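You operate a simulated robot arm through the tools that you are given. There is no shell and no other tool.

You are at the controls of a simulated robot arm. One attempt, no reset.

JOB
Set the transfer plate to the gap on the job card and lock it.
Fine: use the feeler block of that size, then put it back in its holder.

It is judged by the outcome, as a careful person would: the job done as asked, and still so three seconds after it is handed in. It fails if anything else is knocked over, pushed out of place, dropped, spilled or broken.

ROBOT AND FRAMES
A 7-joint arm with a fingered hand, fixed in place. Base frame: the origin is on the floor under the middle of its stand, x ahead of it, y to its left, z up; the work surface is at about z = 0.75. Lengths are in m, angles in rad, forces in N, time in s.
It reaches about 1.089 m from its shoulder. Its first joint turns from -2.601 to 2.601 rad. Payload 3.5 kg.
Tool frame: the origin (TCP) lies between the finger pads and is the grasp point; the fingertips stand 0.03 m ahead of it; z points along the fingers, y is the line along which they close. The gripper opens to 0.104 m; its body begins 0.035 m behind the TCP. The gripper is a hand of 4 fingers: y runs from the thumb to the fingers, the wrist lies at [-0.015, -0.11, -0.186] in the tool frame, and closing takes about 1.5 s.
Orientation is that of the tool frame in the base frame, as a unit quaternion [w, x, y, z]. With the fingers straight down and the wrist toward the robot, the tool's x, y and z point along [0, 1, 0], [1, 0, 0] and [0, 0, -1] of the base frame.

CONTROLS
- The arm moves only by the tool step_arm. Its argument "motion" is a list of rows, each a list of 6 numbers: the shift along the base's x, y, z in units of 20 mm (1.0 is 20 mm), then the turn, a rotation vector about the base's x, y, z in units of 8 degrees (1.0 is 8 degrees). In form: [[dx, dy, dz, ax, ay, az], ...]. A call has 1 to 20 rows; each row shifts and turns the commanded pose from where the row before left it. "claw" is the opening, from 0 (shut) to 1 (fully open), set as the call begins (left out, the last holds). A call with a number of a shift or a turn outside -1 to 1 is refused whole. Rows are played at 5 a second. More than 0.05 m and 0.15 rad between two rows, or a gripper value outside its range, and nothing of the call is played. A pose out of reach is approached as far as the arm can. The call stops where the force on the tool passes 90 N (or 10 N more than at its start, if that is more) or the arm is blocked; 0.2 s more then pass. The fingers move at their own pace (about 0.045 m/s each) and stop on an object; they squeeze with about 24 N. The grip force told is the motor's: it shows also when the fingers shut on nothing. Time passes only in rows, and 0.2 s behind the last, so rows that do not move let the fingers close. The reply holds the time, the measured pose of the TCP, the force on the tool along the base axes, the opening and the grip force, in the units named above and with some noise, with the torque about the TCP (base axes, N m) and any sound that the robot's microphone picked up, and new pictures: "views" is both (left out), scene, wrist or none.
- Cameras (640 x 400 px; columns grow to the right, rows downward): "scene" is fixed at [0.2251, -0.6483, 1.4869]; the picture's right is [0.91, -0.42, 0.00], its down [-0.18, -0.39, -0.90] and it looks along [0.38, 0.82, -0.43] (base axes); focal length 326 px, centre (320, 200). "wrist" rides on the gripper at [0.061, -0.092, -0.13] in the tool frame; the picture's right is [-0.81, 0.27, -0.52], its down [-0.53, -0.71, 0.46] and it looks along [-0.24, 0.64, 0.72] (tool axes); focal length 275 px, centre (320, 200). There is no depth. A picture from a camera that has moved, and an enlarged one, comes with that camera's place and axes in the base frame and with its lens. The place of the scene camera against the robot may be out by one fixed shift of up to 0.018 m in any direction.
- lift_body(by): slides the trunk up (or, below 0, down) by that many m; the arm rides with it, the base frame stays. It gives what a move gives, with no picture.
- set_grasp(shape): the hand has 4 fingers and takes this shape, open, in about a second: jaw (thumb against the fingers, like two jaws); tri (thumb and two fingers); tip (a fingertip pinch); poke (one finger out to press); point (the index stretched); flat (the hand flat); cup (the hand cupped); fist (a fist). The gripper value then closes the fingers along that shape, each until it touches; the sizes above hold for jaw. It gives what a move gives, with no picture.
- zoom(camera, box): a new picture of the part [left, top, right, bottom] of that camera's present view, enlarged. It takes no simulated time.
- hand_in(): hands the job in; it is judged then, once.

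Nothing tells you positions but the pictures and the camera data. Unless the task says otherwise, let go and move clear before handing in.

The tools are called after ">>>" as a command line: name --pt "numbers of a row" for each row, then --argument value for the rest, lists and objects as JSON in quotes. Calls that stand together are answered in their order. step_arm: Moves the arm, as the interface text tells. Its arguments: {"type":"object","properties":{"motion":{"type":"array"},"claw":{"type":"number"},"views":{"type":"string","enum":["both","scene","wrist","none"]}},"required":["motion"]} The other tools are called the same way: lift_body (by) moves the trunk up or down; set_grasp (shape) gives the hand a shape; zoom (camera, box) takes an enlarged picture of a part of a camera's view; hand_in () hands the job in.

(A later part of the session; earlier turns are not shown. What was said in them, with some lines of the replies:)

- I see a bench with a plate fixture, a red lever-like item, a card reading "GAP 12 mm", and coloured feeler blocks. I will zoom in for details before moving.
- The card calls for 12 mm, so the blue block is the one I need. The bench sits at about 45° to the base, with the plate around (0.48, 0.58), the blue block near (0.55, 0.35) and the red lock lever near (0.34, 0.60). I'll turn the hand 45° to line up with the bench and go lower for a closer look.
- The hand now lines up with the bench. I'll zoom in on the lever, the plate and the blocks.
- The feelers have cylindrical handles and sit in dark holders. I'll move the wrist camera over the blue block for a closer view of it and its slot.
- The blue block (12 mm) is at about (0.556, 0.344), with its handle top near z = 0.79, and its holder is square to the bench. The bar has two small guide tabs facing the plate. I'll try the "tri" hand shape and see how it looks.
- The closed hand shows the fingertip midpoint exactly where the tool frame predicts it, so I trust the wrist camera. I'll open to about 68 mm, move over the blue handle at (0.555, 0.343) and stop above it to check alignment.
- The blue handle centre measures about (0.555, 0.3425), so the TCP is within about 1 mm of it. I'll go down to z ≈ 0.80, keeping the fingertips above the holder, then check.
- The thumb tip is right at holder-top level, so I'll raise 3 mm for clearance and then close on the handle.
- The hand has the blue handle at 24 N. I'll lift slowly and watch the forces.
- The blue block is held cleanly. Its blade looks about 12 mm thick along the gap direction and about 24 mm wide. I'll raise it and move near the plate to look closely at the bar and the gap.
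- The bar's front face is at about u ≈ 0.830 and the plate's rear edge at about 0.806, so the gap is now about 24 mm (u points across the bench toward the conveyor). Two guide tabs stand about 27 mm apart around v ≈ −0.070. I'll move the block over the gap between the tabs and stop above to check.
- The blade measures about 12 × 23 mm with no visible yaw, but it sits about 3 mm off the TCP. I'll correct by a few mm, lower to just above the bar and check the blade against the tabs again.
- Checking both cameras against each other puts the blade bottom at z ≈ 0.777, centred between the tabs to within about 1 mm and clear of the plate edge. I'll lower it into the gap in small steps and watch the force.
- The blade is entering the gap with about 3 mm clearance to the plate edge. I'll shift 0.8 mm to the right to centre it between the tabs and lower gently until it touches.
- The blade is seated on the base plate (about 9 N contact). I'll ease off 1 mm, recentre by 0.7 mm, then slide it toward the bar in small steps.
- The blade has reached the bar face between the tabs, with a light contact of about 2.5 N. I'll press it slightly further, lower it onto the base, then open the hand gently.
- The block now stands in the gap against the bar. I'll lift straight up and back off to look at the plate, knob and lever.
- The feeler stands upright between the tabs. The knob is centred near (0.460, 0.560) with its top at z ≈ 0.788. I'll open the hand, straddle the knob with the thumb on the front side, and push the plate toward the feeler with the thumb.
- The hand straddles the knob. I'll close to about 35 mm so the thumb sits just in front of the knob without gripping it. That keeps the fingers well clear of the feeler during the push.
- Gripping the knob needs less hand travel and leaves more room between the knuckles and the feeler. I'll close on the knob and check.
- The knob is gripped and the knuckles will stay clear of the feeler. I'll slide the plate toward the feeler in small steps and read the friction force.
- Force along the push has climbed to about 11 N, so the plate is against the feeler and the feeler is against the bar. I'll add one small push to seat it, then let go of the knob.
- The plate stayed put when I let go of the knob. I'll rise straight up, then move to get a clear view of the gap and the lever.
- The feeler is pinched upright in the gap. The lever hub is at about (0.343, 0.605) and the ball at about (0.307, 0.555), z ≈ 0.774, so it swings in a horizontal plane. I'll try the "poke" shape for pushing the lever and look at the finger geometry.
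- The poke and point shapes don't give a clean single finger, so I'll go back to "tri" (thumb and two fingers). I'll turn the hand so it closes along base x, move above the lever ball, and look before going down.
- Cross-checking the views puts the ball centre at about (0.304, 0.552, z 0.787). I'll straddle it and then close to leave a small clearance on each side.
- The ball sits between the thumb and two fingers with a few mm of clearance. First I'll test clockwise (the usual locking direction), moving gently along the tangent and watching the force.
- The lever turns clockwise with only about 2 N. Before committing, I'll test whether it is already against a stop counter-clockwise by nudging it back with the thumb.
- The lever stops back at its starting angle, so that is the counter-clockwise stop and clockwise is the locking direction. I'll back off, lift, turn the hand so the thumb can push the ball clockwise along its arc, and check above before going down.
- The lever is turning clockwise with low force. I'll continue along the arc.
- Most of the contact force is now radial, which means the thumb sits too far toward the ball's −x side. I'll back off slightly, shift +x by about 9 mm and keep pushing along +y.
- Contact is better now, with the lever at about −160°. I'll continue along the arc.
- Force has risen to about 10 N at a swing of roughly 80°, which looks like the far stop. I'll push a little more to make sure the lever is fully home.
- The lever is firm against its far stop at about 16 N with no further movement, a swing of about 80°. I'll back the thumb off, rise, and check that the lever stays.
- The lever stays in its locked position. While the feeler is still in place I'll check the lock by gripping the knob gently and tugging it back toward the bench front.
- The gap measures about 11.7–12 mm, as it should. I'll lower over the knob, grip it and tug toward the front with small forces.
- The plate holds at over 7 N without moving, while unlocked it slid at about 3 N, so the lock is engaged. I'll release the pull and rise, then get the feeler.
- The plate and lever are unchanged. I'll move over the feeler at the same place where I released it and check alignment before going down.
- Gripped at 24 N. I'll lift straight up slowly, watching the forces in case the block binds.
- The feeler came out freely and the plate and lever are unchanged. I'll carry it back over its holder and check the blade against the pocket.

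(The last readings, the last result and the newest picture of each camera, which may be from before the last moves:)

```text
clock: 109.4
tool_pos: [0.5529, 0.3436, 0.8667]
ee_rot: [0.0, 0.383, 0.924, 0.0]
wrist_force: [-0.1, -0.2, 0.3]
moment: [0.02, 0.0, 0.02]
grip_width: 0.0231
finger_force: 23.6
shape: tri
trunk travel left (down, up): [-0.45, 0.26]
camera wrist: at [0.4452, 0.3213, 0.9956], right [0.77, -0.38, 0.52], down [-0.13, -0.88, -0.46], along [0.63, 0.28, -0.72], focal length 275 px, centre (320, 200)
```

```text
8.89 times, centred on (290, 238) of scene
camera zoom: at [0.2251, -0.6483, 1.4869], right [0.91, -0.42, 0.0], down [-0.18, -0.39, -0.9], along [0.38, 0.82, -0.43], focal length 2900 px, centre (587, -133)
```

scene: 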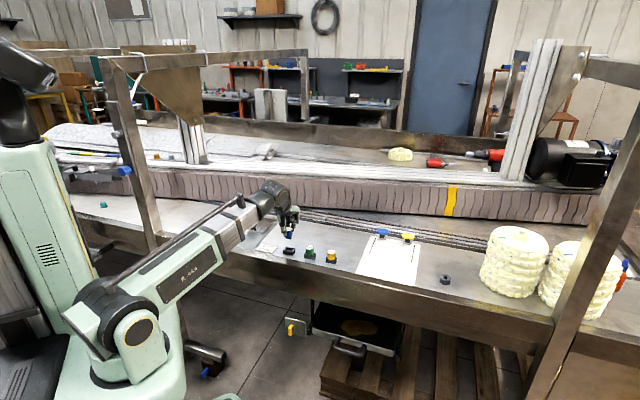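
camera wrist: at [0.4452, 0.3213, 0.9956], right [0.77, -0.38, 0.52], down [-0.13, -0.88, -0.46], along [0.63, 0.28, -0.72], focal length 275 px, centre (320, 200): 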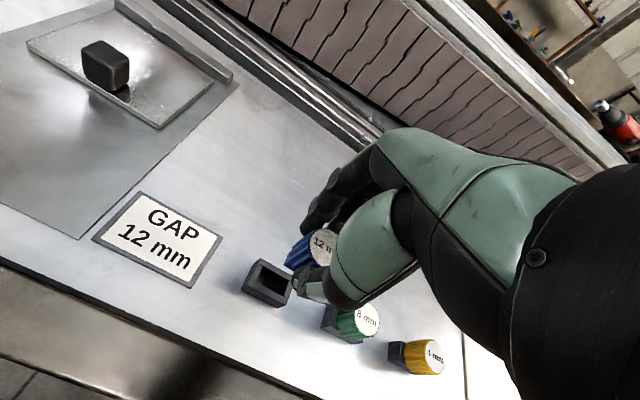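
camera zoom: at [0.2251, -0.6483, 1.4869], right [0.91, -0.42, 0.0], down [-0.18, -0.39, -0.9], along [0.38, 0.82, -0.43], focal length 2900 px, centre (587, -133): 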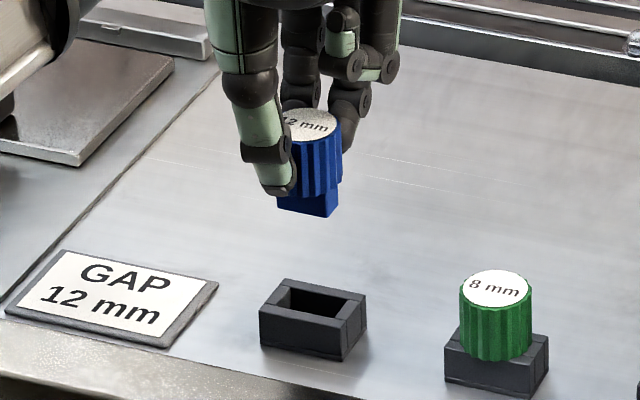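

The pocket is centred at about (0.5556, 0.3429) and the blade is within about 1 mm of it. I'll lower to just above the holder and measure again.

>>> step_arm --pt "0.018 0.018 0 0 0 0" --pt "0 0 -0.5 0 0 0" --pt "0 0 -0.5 0 0 0" --pt "0 0 -0.5 0 0 0" --pt "0 0 -0.5 0 0 0" --pt "0 0 -0.1 0 0 0" --pt "0 0 0 0 0 0" --pt "0 0 0 0 0 0"

>>> zoom --camera "wrist" --box '[250, 215, 330, 295]'

>>> zoom --camera "scene" --box '[280, 230, 300, 255]'

```text
clock: 111.2
tool_pos: [0.5538, 0.3445, 0.8244]
ee_rot: [0.0, 0.383, 0.924, 0.0]
wrist_force: [0.1, 0.3, -0.4]
moment: [-0.01, 0.0, -0.02]
grip_width: 0.0232
finger_force: 23.7
shape: tri
trunk travel left (down, up): [-0.45, 0.26]
camera wrist: at [0.4459, 0.3222, 0.9538], right [0.77, -0.38, 0.52], down [-0.13, -0.88, -0.46], along [0.63, 0.28, -0.72], focal length 275 px, centre (320, 200)
```

scene: 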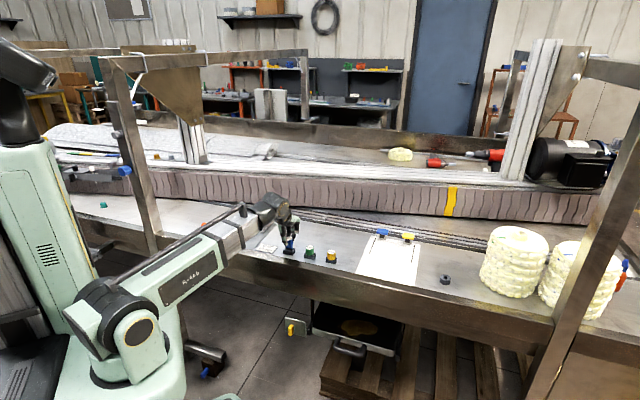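
wrist: 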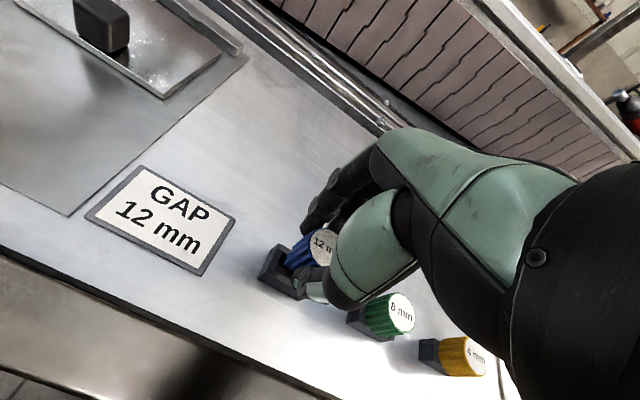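

```text
5.00 times, centred on (290, 255) of wrist
camera zoom: at [0.4459, 0.3222, 0.9538], right [0.77, -0.38, 0.52], down [-0.13, -0.88, -0.46], along [0.63, 0.28, -0.72], focal length 1376 px, centre (470, -75)
```

zoom: 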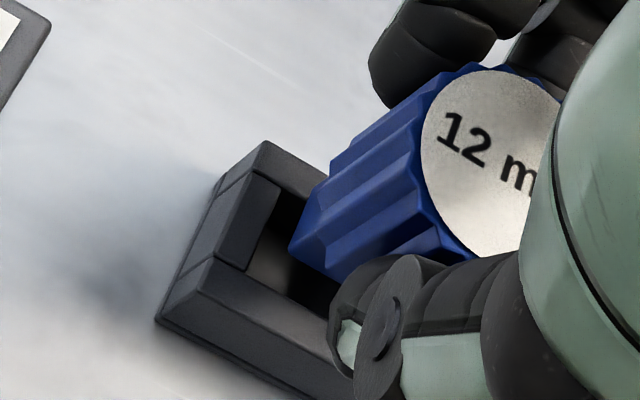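

```text
16.00 times, centred on (290, 242) of scene
camera zoom: at [0.2251, -0.6483, 1.4869], right [0.91, -0.42, 0.0], down [-0.18, -0.39, -0.9], along [0.38, 0.82, -0.43], focal length 5220 px, centre (800, -480)
```

zoom: 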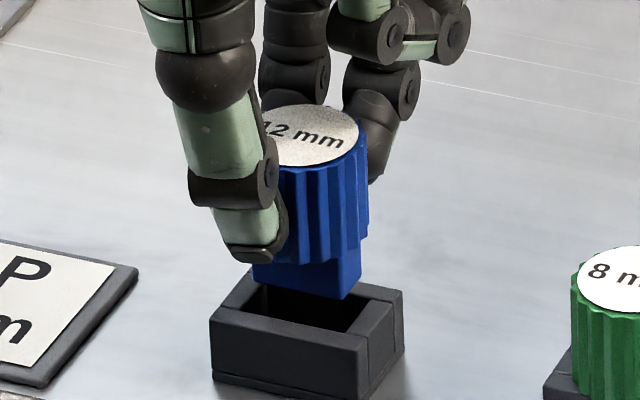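

>>> zoom --camera "scene" --box '[285, 247, 297, 257]'

>>> zoom --camera "wrist" --box '[265, 235, 305, 275]'

```text
16.00 times, centred on (291, 252) of scene
camera zoom: at [0.2251, -0.6483, 1.4869], right [0.91, -0.42, 0.0], down [-0.18, -0.39, -0.9], along [0.38, 0.82, -0.43], focal length 5220 px, centre (784, -632)
```

zoom: 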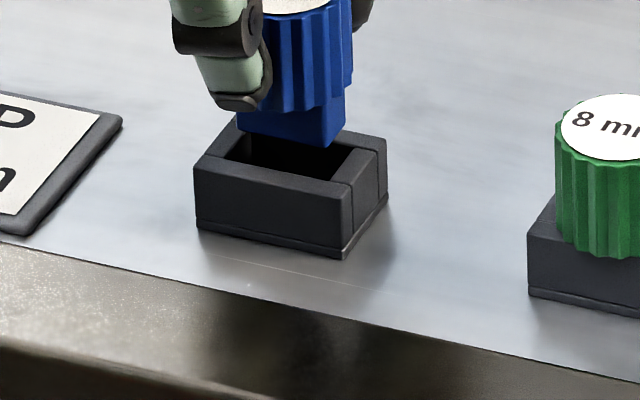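

```text
10.00 times, centred on (285, 255) of wrist
camera zoom: at [0.4459, 0.3222, 0.9538], right [0.77, -0.38, 0.52], down [-0.13, -0.88, -0.46], along [0.63, 0.28, -0.72], focal length 2753 px, centre (670, -350)
```

zoom: 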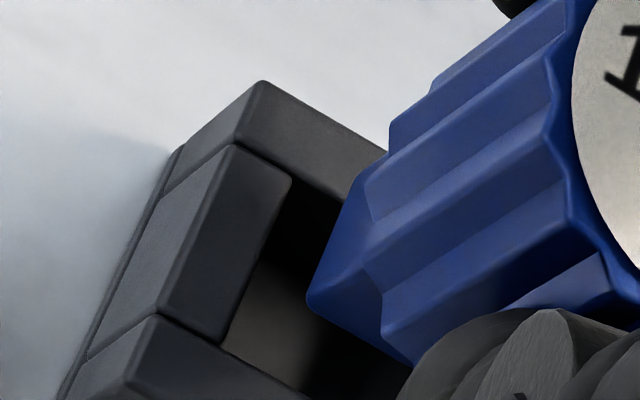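

Both cameras put the blade within about 1 mm of the pocket centre. I'll make a sub-mm correction and lower to just at the pocket's mouth.

>>> step_arm --pt "-0.014 0.043 0 0 0 0" --pt "0 0 -0.2 0 0 0" --pt "0 0 -0.2 0 0 0" --pt "0 0 0 0 0 0"

>>> zoom --camera "scene" --box '[285, 245, 297, 255]'

>>> zoom --camera "wrist" --box '[265, 235, 305, 275]'

```text
clock: 112.2
tool_pos: [0.5529, 0.3449, 0.8159]
ee_rot: [0.0, 0.382, 0.924, 0.001]
wrist_force: [0.6, 0.2, -0.6]
moment: [0.0, -0.01, 0.01]
grip_width: 0.0231
finger_force: 23.5
shape: tri
trunk travel left (down, up): [-0.45, 0.26]
camera wrist: at [0.4457, 0.323, 0.9456], right [0.77, -0.38, 0.52], down [-0.13, -0.88, -0.46], along [0.63, 0.28, -0.72], focal length 275 px, centre (320, 200)
```

scene: 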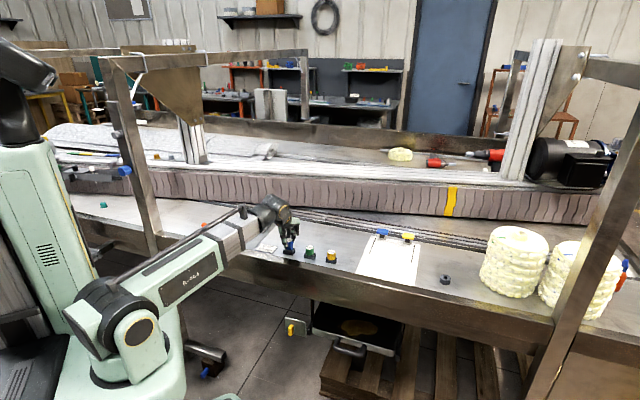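
wrist: 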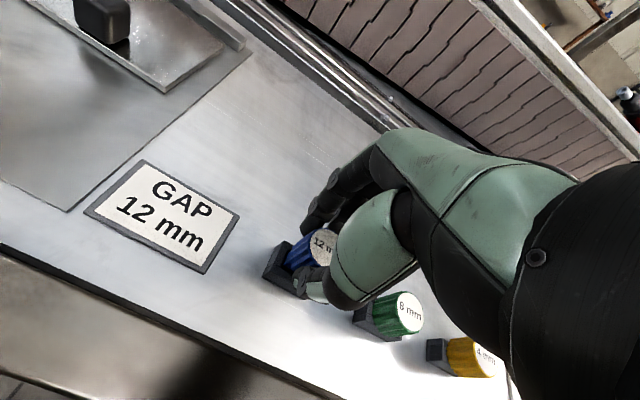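

```text
16.00 times, centred on (291, 250) of scene
camera zoom: at [0.2251, -0.6483, 1.4869], right [0.91, -0.42, 0.0], down [-0.18, -0.39, -0.9], along [0.38, 0.82, -0.43], focal length 5220 px, centre (784, -600)
```

zoom: 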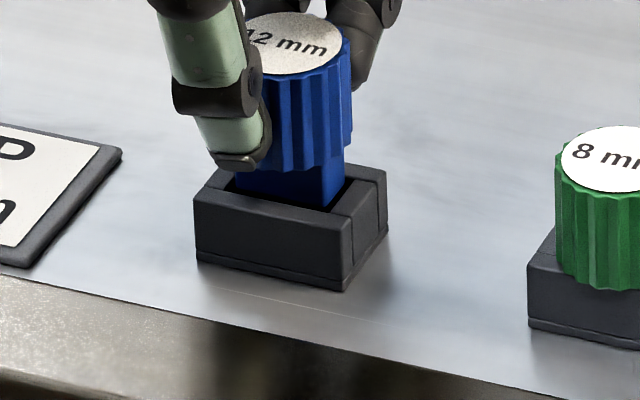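

```text
10.00 times, centred on (285, 255) of wrist
camera zoom: at [0.4457, 0.323, 0.9456], right [0.77, -0.38, 0.52], down [-0.13, -0.88, -0.46], along [0.63, 0.28, -0.72], focal length 2753 px, centre (670, -350)
```

zoom: 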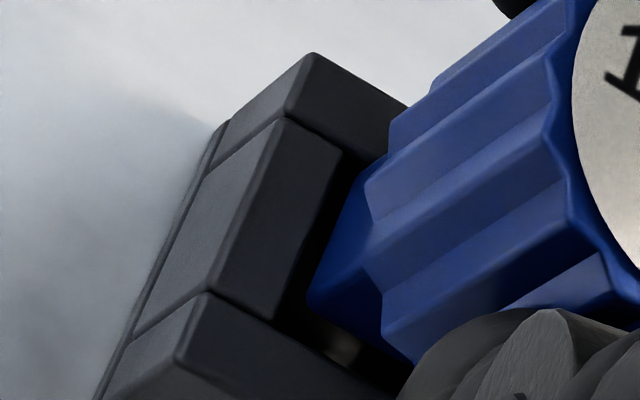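

>>> step_arm --pt "0 0 -0.1 0 0 0" --pt "0 0 0 0 0 0" --views "none"

>>> step_arm --pt "0 0 -0.1 0 0 0" --pt "0 0 0 0 0 0" --views "none"

>>> step_arm --pt "0 0 -0.1 0 0 0" --pt "0 0 0 0 0 0" --views "both"

>>> zoom --camera "scene" --box '[285, 245, 297, 255]'

```text
clock: 112.8
tool_pos: [0.5526, 0.345, 0.814]
ee_rot: [0.0, 0.383, 0.924, 0.0]
wrist_force: [-1.3, 0.0, 0.5]
moment: [-0.03, 0.01, -0.02]
grip_width: 0.0231
finger_force: 23.5
shape: tri
trunk travel left (down, up): [-0.45, 0.26]
```

```text
clock: 113.4
tool_pos: [0.5535, 0.3446, 0.8116]
ee_rot: [0.0, 0.383, 0.924, -0.001]
wrist_force: [-0.7, 0.4, -1.7]
moment: [-0.01, -0.01, 0.01]
grip_width: 0.0226
finger_force: 23.8
shape: tri
trunk travel left (down, up): [-0.45, 0.26]
```

```text
clock: 114.0
tool_pos: [0.5522, 0.3443, 0.8095]
ee_rot: [0.001, 0.383, 0.924, 0.0]
wrist_force: [0.7, 0.5, -0.8]
moment: [0.01, 0.0, -0.01]
grip_width: 0.0233
finger_force: 24.1
shape: tri
trunk travel left (down, up): [-0.45, 0.26]
camera wrist: at [0.4458, 0.3231, 0.9397], right [0.77, -0.38, 0.52], down [-0.13, -0.88, -0.46], along [0.63, 0.28, -0.72], focal length 275 px, centre (320, 200)
```

scene: 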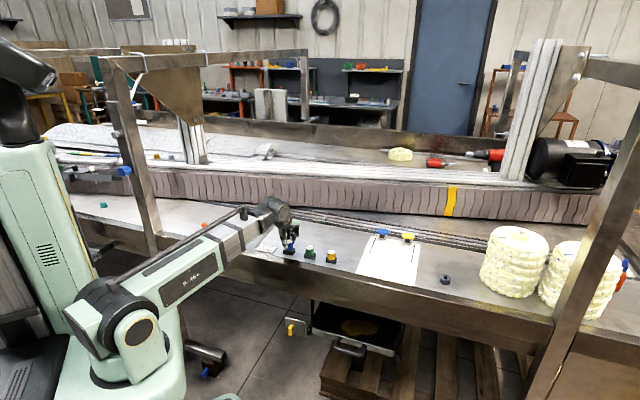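
wrist: 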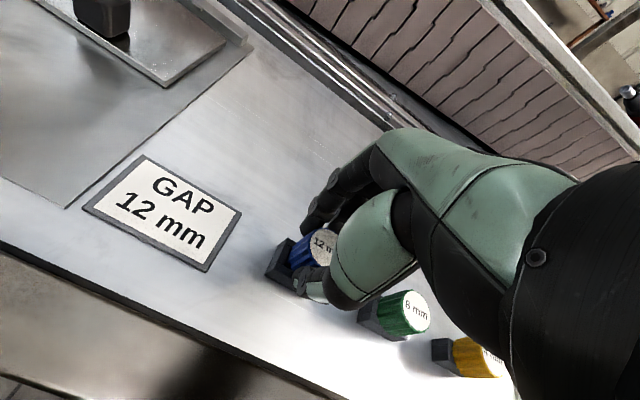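

```text
16.00 times, centred on (291, 250) of scene
camera zoom: at [0.2251, -0.6483, 1.4869], right [0.91, -0.42, 0.0], down [-0.18, -0.39, -0.9], along [0.38, 0.82, -0.43], focal length 5220 px, centre (784, -600)
```

zoom: 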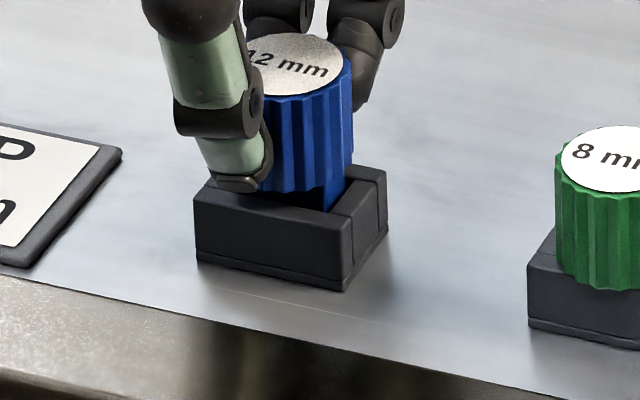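

The blade is sliding into the pocket without resistance. I'll continue to seating.

>>> step_arm --pt "0 0 -0.1 0 0 0" --pt "0 0 -0.1 0 0 0" --pt "0 0 0 0 0 0" --views "none"

>>> step_arm --pt "0 0 -0.06 0 0 0" --pt "0 0 0 0 0 0" --views "none"

>>> step_arm --pt "0 0 -0.05 0 0 0" --pt "0 0 0 0 0 0" --views "both"

>>> zoom --camera "scene" --box '[285, 245, 297, 255]'

```text
clock: 114.8
tool_pos: [0.5521, 0.3445, 0.8057]
ee_rot: [0.0, 0.382, 0.924, 0.0]
wrist_force: [0.6, 0.0, -0.7]
moment: [0.01, 0.03, -0.04]
grip_width: 0.0231
finger_force: 24.8
shape: tri
trunk travel left (down, up): [-0.45, 0.26]
```

```text
clock: 115.4
tool_pos: [0.5526, 0.3442, 0.8041]
ee_rot: [0.0, 0.383, 0.924, 0.0]
wrist_force: [1.5, 0.0, -0.7]
moment: [-0.03, 0.03, 0.0]
grip_width: 0.0228
finger_force: 24.0
shape: tri
trunk travel left (down, up): [-0.45, 0.26]
```

```text
clock: 116.0
tool_pos: [0.5533, 0.3445, 0.8028]
ee_rot: [0.0, 0.382, 0.924, 0.0]
wrist_force: [0.1, -0.1, 0.3]
moment: [0.0, 0.04, 0.0]
grip_width: 0.0229
finger_force: 23.9
shape: tri
trunk travel left (down, up): [-0.45, 0.26]
camera wrist: at [0.4455, 0.3232, 0.9336], right [0.77, -0.38, 0.52], down [-0.13, -0.88, -0.46], along [0.63, 0.28, -0.72], focal length 275 px, centre (320, 200)
```

scene: 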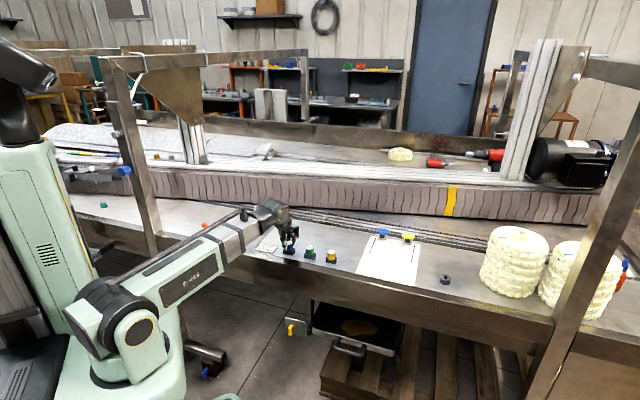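
wrist: 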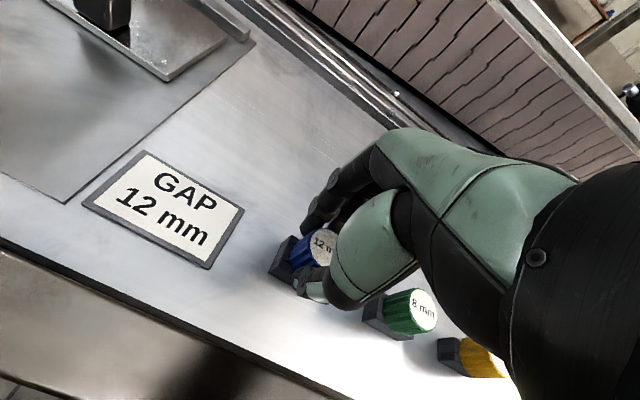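

```text
16.00 times, centred on (291, 250) of scene
camera zoom: at [0.2251, -0.6483, 1.4869], right [0.91, -0.42, 0.0], down [-0.18, -0.39, -0.9], along [0.38, 0.82, -0.43], focal length 5220 px, centre (784, -600)
```

zoom: 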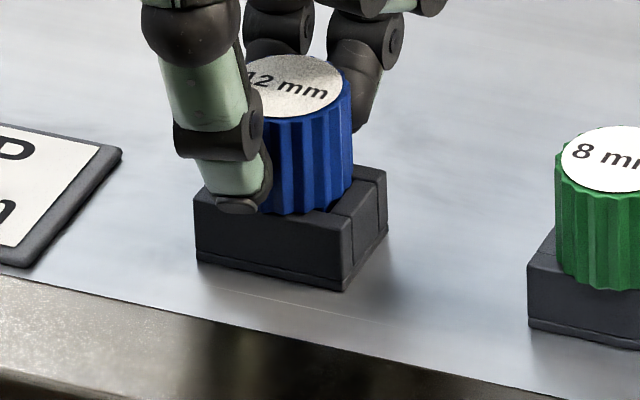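

>>> step_arm --pt "0 0 -0.05 0 0 0" --pt "0 0 0 0 0 0" --views "none"

>>> step_arm --pt "0 0 -0.05 0 0 0" --pt "0 0 0 0 0 0" --views "none"

```text
clock: 116.6
tool_pos: [0.5528, 0.3452, 0.8027]
ee_rot: [0.0, 0.382, 0.924, 0.0]
wrist_force: [0.5, -0.6, 4.4]
moment: [0.01, 0.0, 0.02]
grip_width: 0.023
finger_force: 23.8
shape: tri
trunk travel left (down, up): [-0.45, 0.26]
```

```text
clock: 117.2
tool_pos: [0.5537, 0.3456, 0.8018]
ee_rot: [0.0, 0.382, 0.924, 0.001]
wrist_force: [-0.2, 0.4, 10.7]
moment: [0.02, 0.0, 0.02]
grip_width: 0.0232
finger_force: 24.3
shape: tri
trunk travel left (down, up): [-0.45, 0.26]
```

The block is seated on the holder (contact force rose to about 10 N). I'll ease off 1 mm and open the hand.

>>> step_arm --pt "0 0 0.06 0 0 0" --pt "0 0 0 0 0 0" --views "none"

>>> step_arm --pt "0 0 0 0 0 0" --pt "0 0 0 0 0 0" --pt "0 0 0 0 0 0" --pt "0 0 0 0 0 0" --pt "0 0 0 0 0 0" --claw 0.6

>>> zoom --camera "scene" --box '[280, 240, 302, 260]'

>>> zoom --camera "wrist" --box '[240, 200, 360, 300]'

```text
clock: 117.8
tool_pos: [0.5534, 0.3451, 0.8022]
ee_rot: [0.001, 0.383, 0.924, -0.001]
wrist_force: [-1.0, 1.8, 4.4]
moment: [0.03, -0.03, 0.02]
grip_width: 0.0235
finger_force: 24.3
shape: tri
trunk travel left (down, up): [-0.45, 0.26]
```

```text
clock: 119.0
tool_pos: [0.5534, 0.3449, 0.8031]
ee_rot: [0.0, 0.383, 0.924, 0.0]
wrist_force: [-0.1, -0.7, 0.0]
moment: [0.01, 0.0, 0.03]
grip_width: 0.0619
finger_force: 0.0
shape: tri
trunk travel left (down, up): [-0.45, 0.26]
camera wrist: at [0.4458, 0.3232, 0.9328], right [0.77, -0.38, 0.52], down [-0.13, -0.88, -0.46], along [0.63, 0.28, -0.72], focal length 275 px, centre (320, 200)
```

scene: 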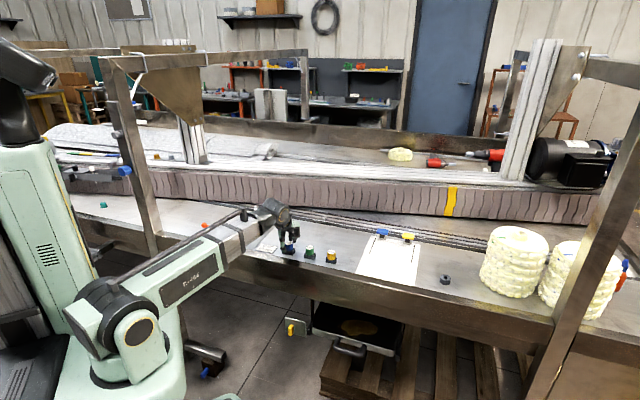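
wrist: 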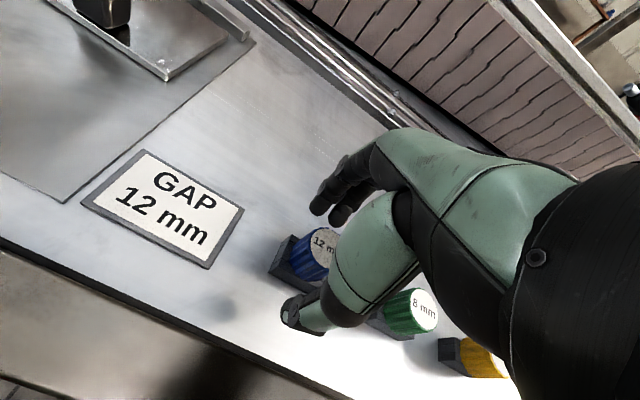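

```text
16.00 times, centred on (291, 250) of scene
camera zoom: at [0.2251, -0.6483, 1.4869], right [0.91, -0.42, 0.0], down [-0.18, -0.39, -0.9], along [0.38, 0.82, -0.43], focal length 5220 px, centre (784, -600)
```

zoom: 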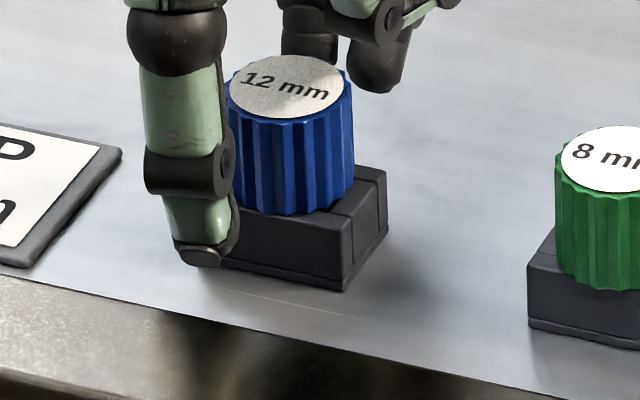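

```text
4.00 times, centred on (300, 250) of wrist
camera zoom: at [0.4458, 0.3232, 0.9328], right [0.77, -0.38, 0.52], down [-0.13, -0.88, -0.46], along [0.63, 0.28, -0.72], focal length 1101 px, centre (400, 0)
```

zoom: 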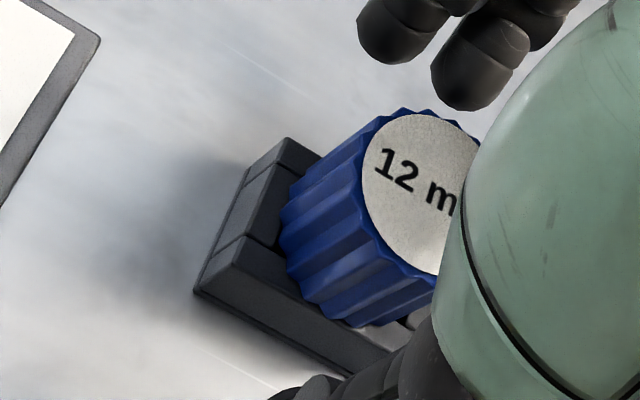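

Released, and the feeler is seated in its holder. I'll rise straight up, clear the area, and check everything: gap, lever, holder and the other items.

>>> step_arm --pt "0 0 0.3 0 0 0" --pt "0 0 0.5 0 0 0" --pt "0 0 0.8 0 0 0" --pt "0 0 1 0 0 0" --pt "0 0 1 0 0 0" --pt "0 0 1 0 0 0" --pt "0 0 1 0 0 0" --pt "-0.6 0.3 0.5 0 0 0" --pt "-0.6 0.3 0.5 0 0 0" --pt "-0.6 0.3 0.5 0 0 0" --pt "-0.6 0.3 0.5 0 0 0" --pt "-0.6 0.3 0.5 0 0 0" --pt "-0.6 0.3 0.5 0 0 0" --pt "-0.6 0.3 0.5 0 0 0" --pt "-0.6 0.3 0.5 0 0 0" --pt "0 0 0 0 0 0"

>>> zoom --camera "scene" --box '[190, 190, 350, 280]'

>>> zoom --camera "wrist" --box '[100, 100, 330, 300]'

>>> zoom --camera "scene" --box '[240, 200, 290, 240]'

```text
clock: 122.4
tool_pos: [0.4569, 0.3943, 0.9942]
ee_rot: [0.001, 0.382, 0.924, 0.0]
wrist_force: [-0.5, 0.0, 0.8]
moment: [-0.01, -0.01, 0.03]
grip_width: 0.0622
finger_force: 0.1
shape: tri
trunk travel left (down, up): [-0.45, 0.26]
camera wrist: at [0.35, 0.3717, 1.1251], right [0.77, -0.38, 0.52], down [-0.13, -0.88, -0.46], along [0.63, 0.28, -0.72], focal length 275 px, centre (320, 200)
```

scene: 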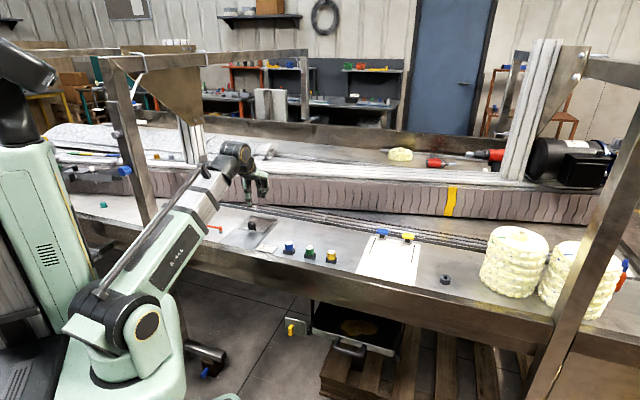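
wrist: 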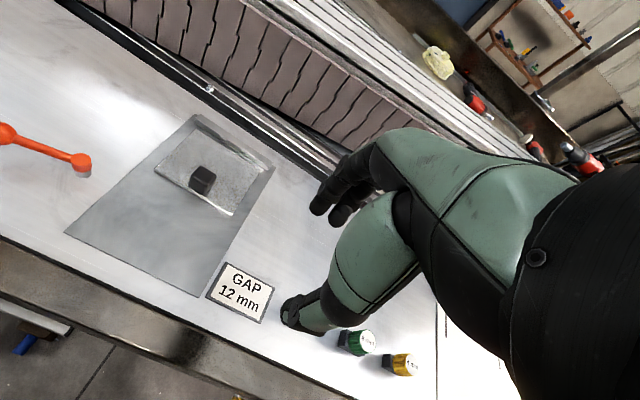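

```text
4.00 times, centred on (270, 235) of scene
camera zoom: at [0.2251, -0.6483, 1.4869], right [0.91, -0.42, 0.0], down [-0.18, -0.39, -0.9], along [0.38, 0.82, -0.43], focal length 1305 px, centre (520, 60)
```

zoom: 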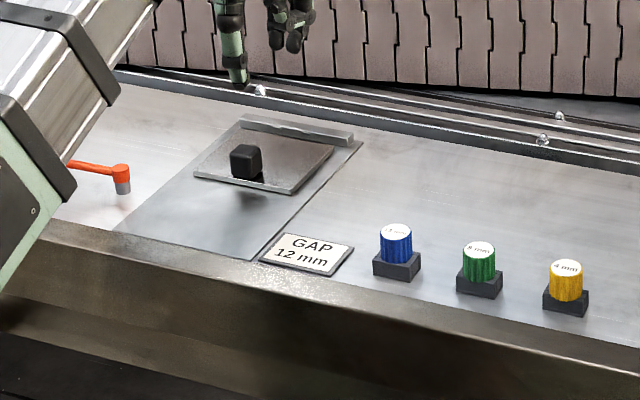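

```text
2.00 times, centred on (215, 200) of wrist
camera zoom: at [0.35, 0.3717, 1.1251], right [0.77, -0.38, 0.52], down [-0.13, -0.88, -0.46], along [0.63, 0.28, -0.72], focal length 551 px, centre (530, 200)
```

zoom: 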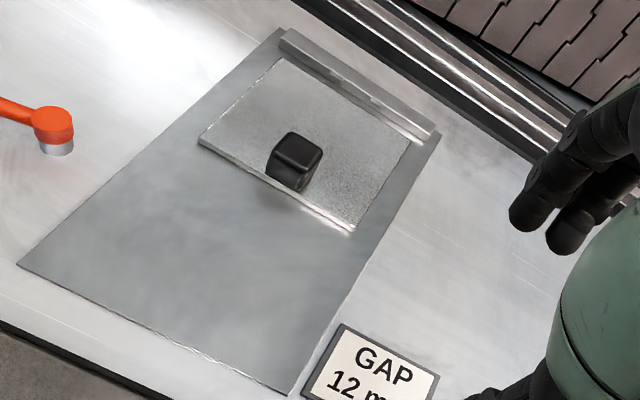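

```text
10.00 times, centred on (265, 220) of scene
camera zoom: at [0.2251, -0.6483, 1.4869], right [0.91, -0.42, 0.0], down [-0.18, -0.39, -0.9], along [0.38, 0.82, -0.43], focal length 3262 px, centre (870, 0)
```

zoom: 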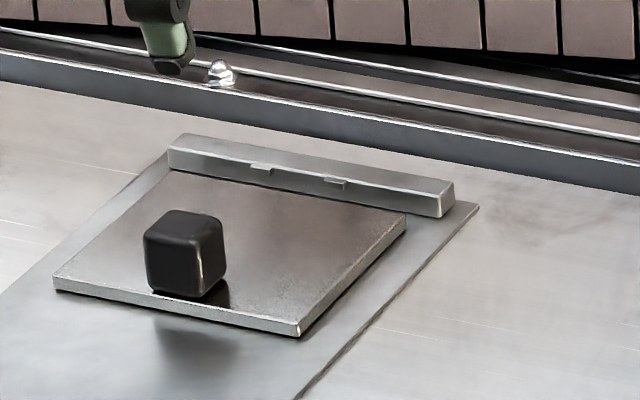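

>>> zoom --camera "wrist" --box '[180, 105, 280, 175]'

>>> zoom --camera "scene" --box '[250, 208, 285, 232]'

>>> zoom --camera "scene" --box '[278, 235, 340, 265]'

```text
5.71 times, centred on (230, 140) of wrist
camera zoom: at [0.35, 0.3717, 1.1251], right [0.77, -0.38, 0.52], down [-0.13, -0.88, -0.46], along [0.63, 0.28, -0.72], focal length 1573 px, centre (834, 543)
```

zoom: 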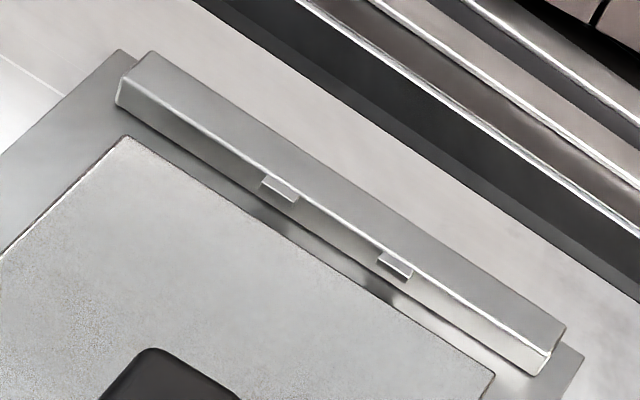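

```text
16.00 times, centred on (268, 220) of scene
camera zoom: at [0.2251, -0.6483, 1.4869], right [0.91, -0.42, 0.0], down [-0.18, -0.39, -0.9], along [0.38, 0.82, -0.43], focal length 5220 px, centre (1160, -120)
```

zoom: 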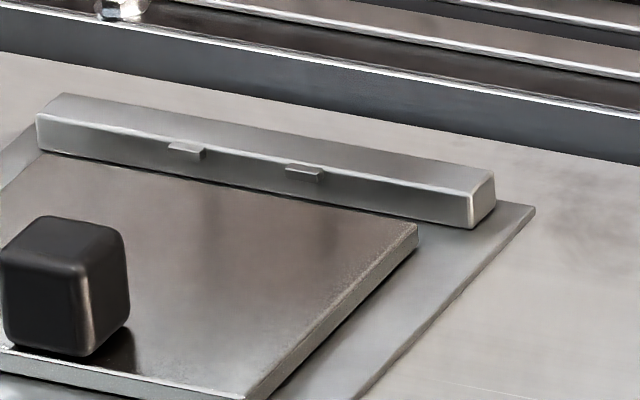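

```text
10.32 times, centred on (309, 250) of scene
camera zoom: at [0.2251, -0.6483, 1.4869], right [0.91, -0.42, 0.0], down [-0.18, -0.39, -0.9], along [0.38, 0.82, -0.43], focal length 3368 px, centre (434, -316)
```

zoom: 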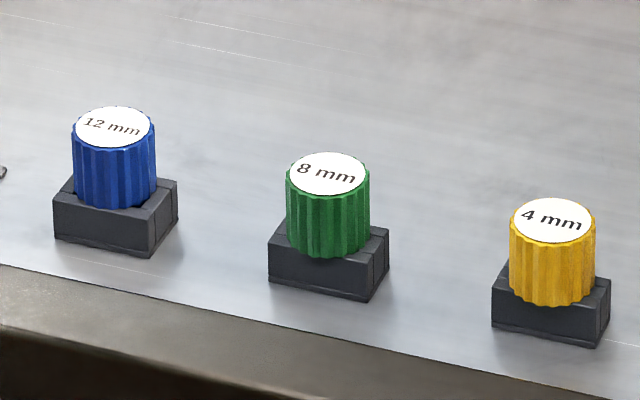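

Everything checks out. The gap measures about 12 mm, the lever is at its locked stop, and the 12 mm feeler is seated in its holder like the other two. Nothing else has been disturbed and the hand is clear, so I'm handing the job in.

>>> hand_in

```text
The job is handed in.
```

The transfer plate is set to the 12 mm gap on the job card and locked, and I've handed the job in.

- **Gap:** I placed the blue 12 mm feeler between the two tabs on the bar and pushed the plate against it until the force rose to about 11 N. After I removed the feeler, the camera measurements gave about 12–13 mm, accurate to about 1 mm.
- **Lock:** I turned the red lever clockwise to its far stop, a swing of about 80°. With the feeler still in place, the plate held against a pull of over 7 N. Unlocked, it had slid at about 3 N.
- **Feeler:** It lifted out freely and is back in its holder, seated like the 8 mm and 4 mm blocks.

The hand is open and clear of the bench, and I saw nothing else moved or disturbed.
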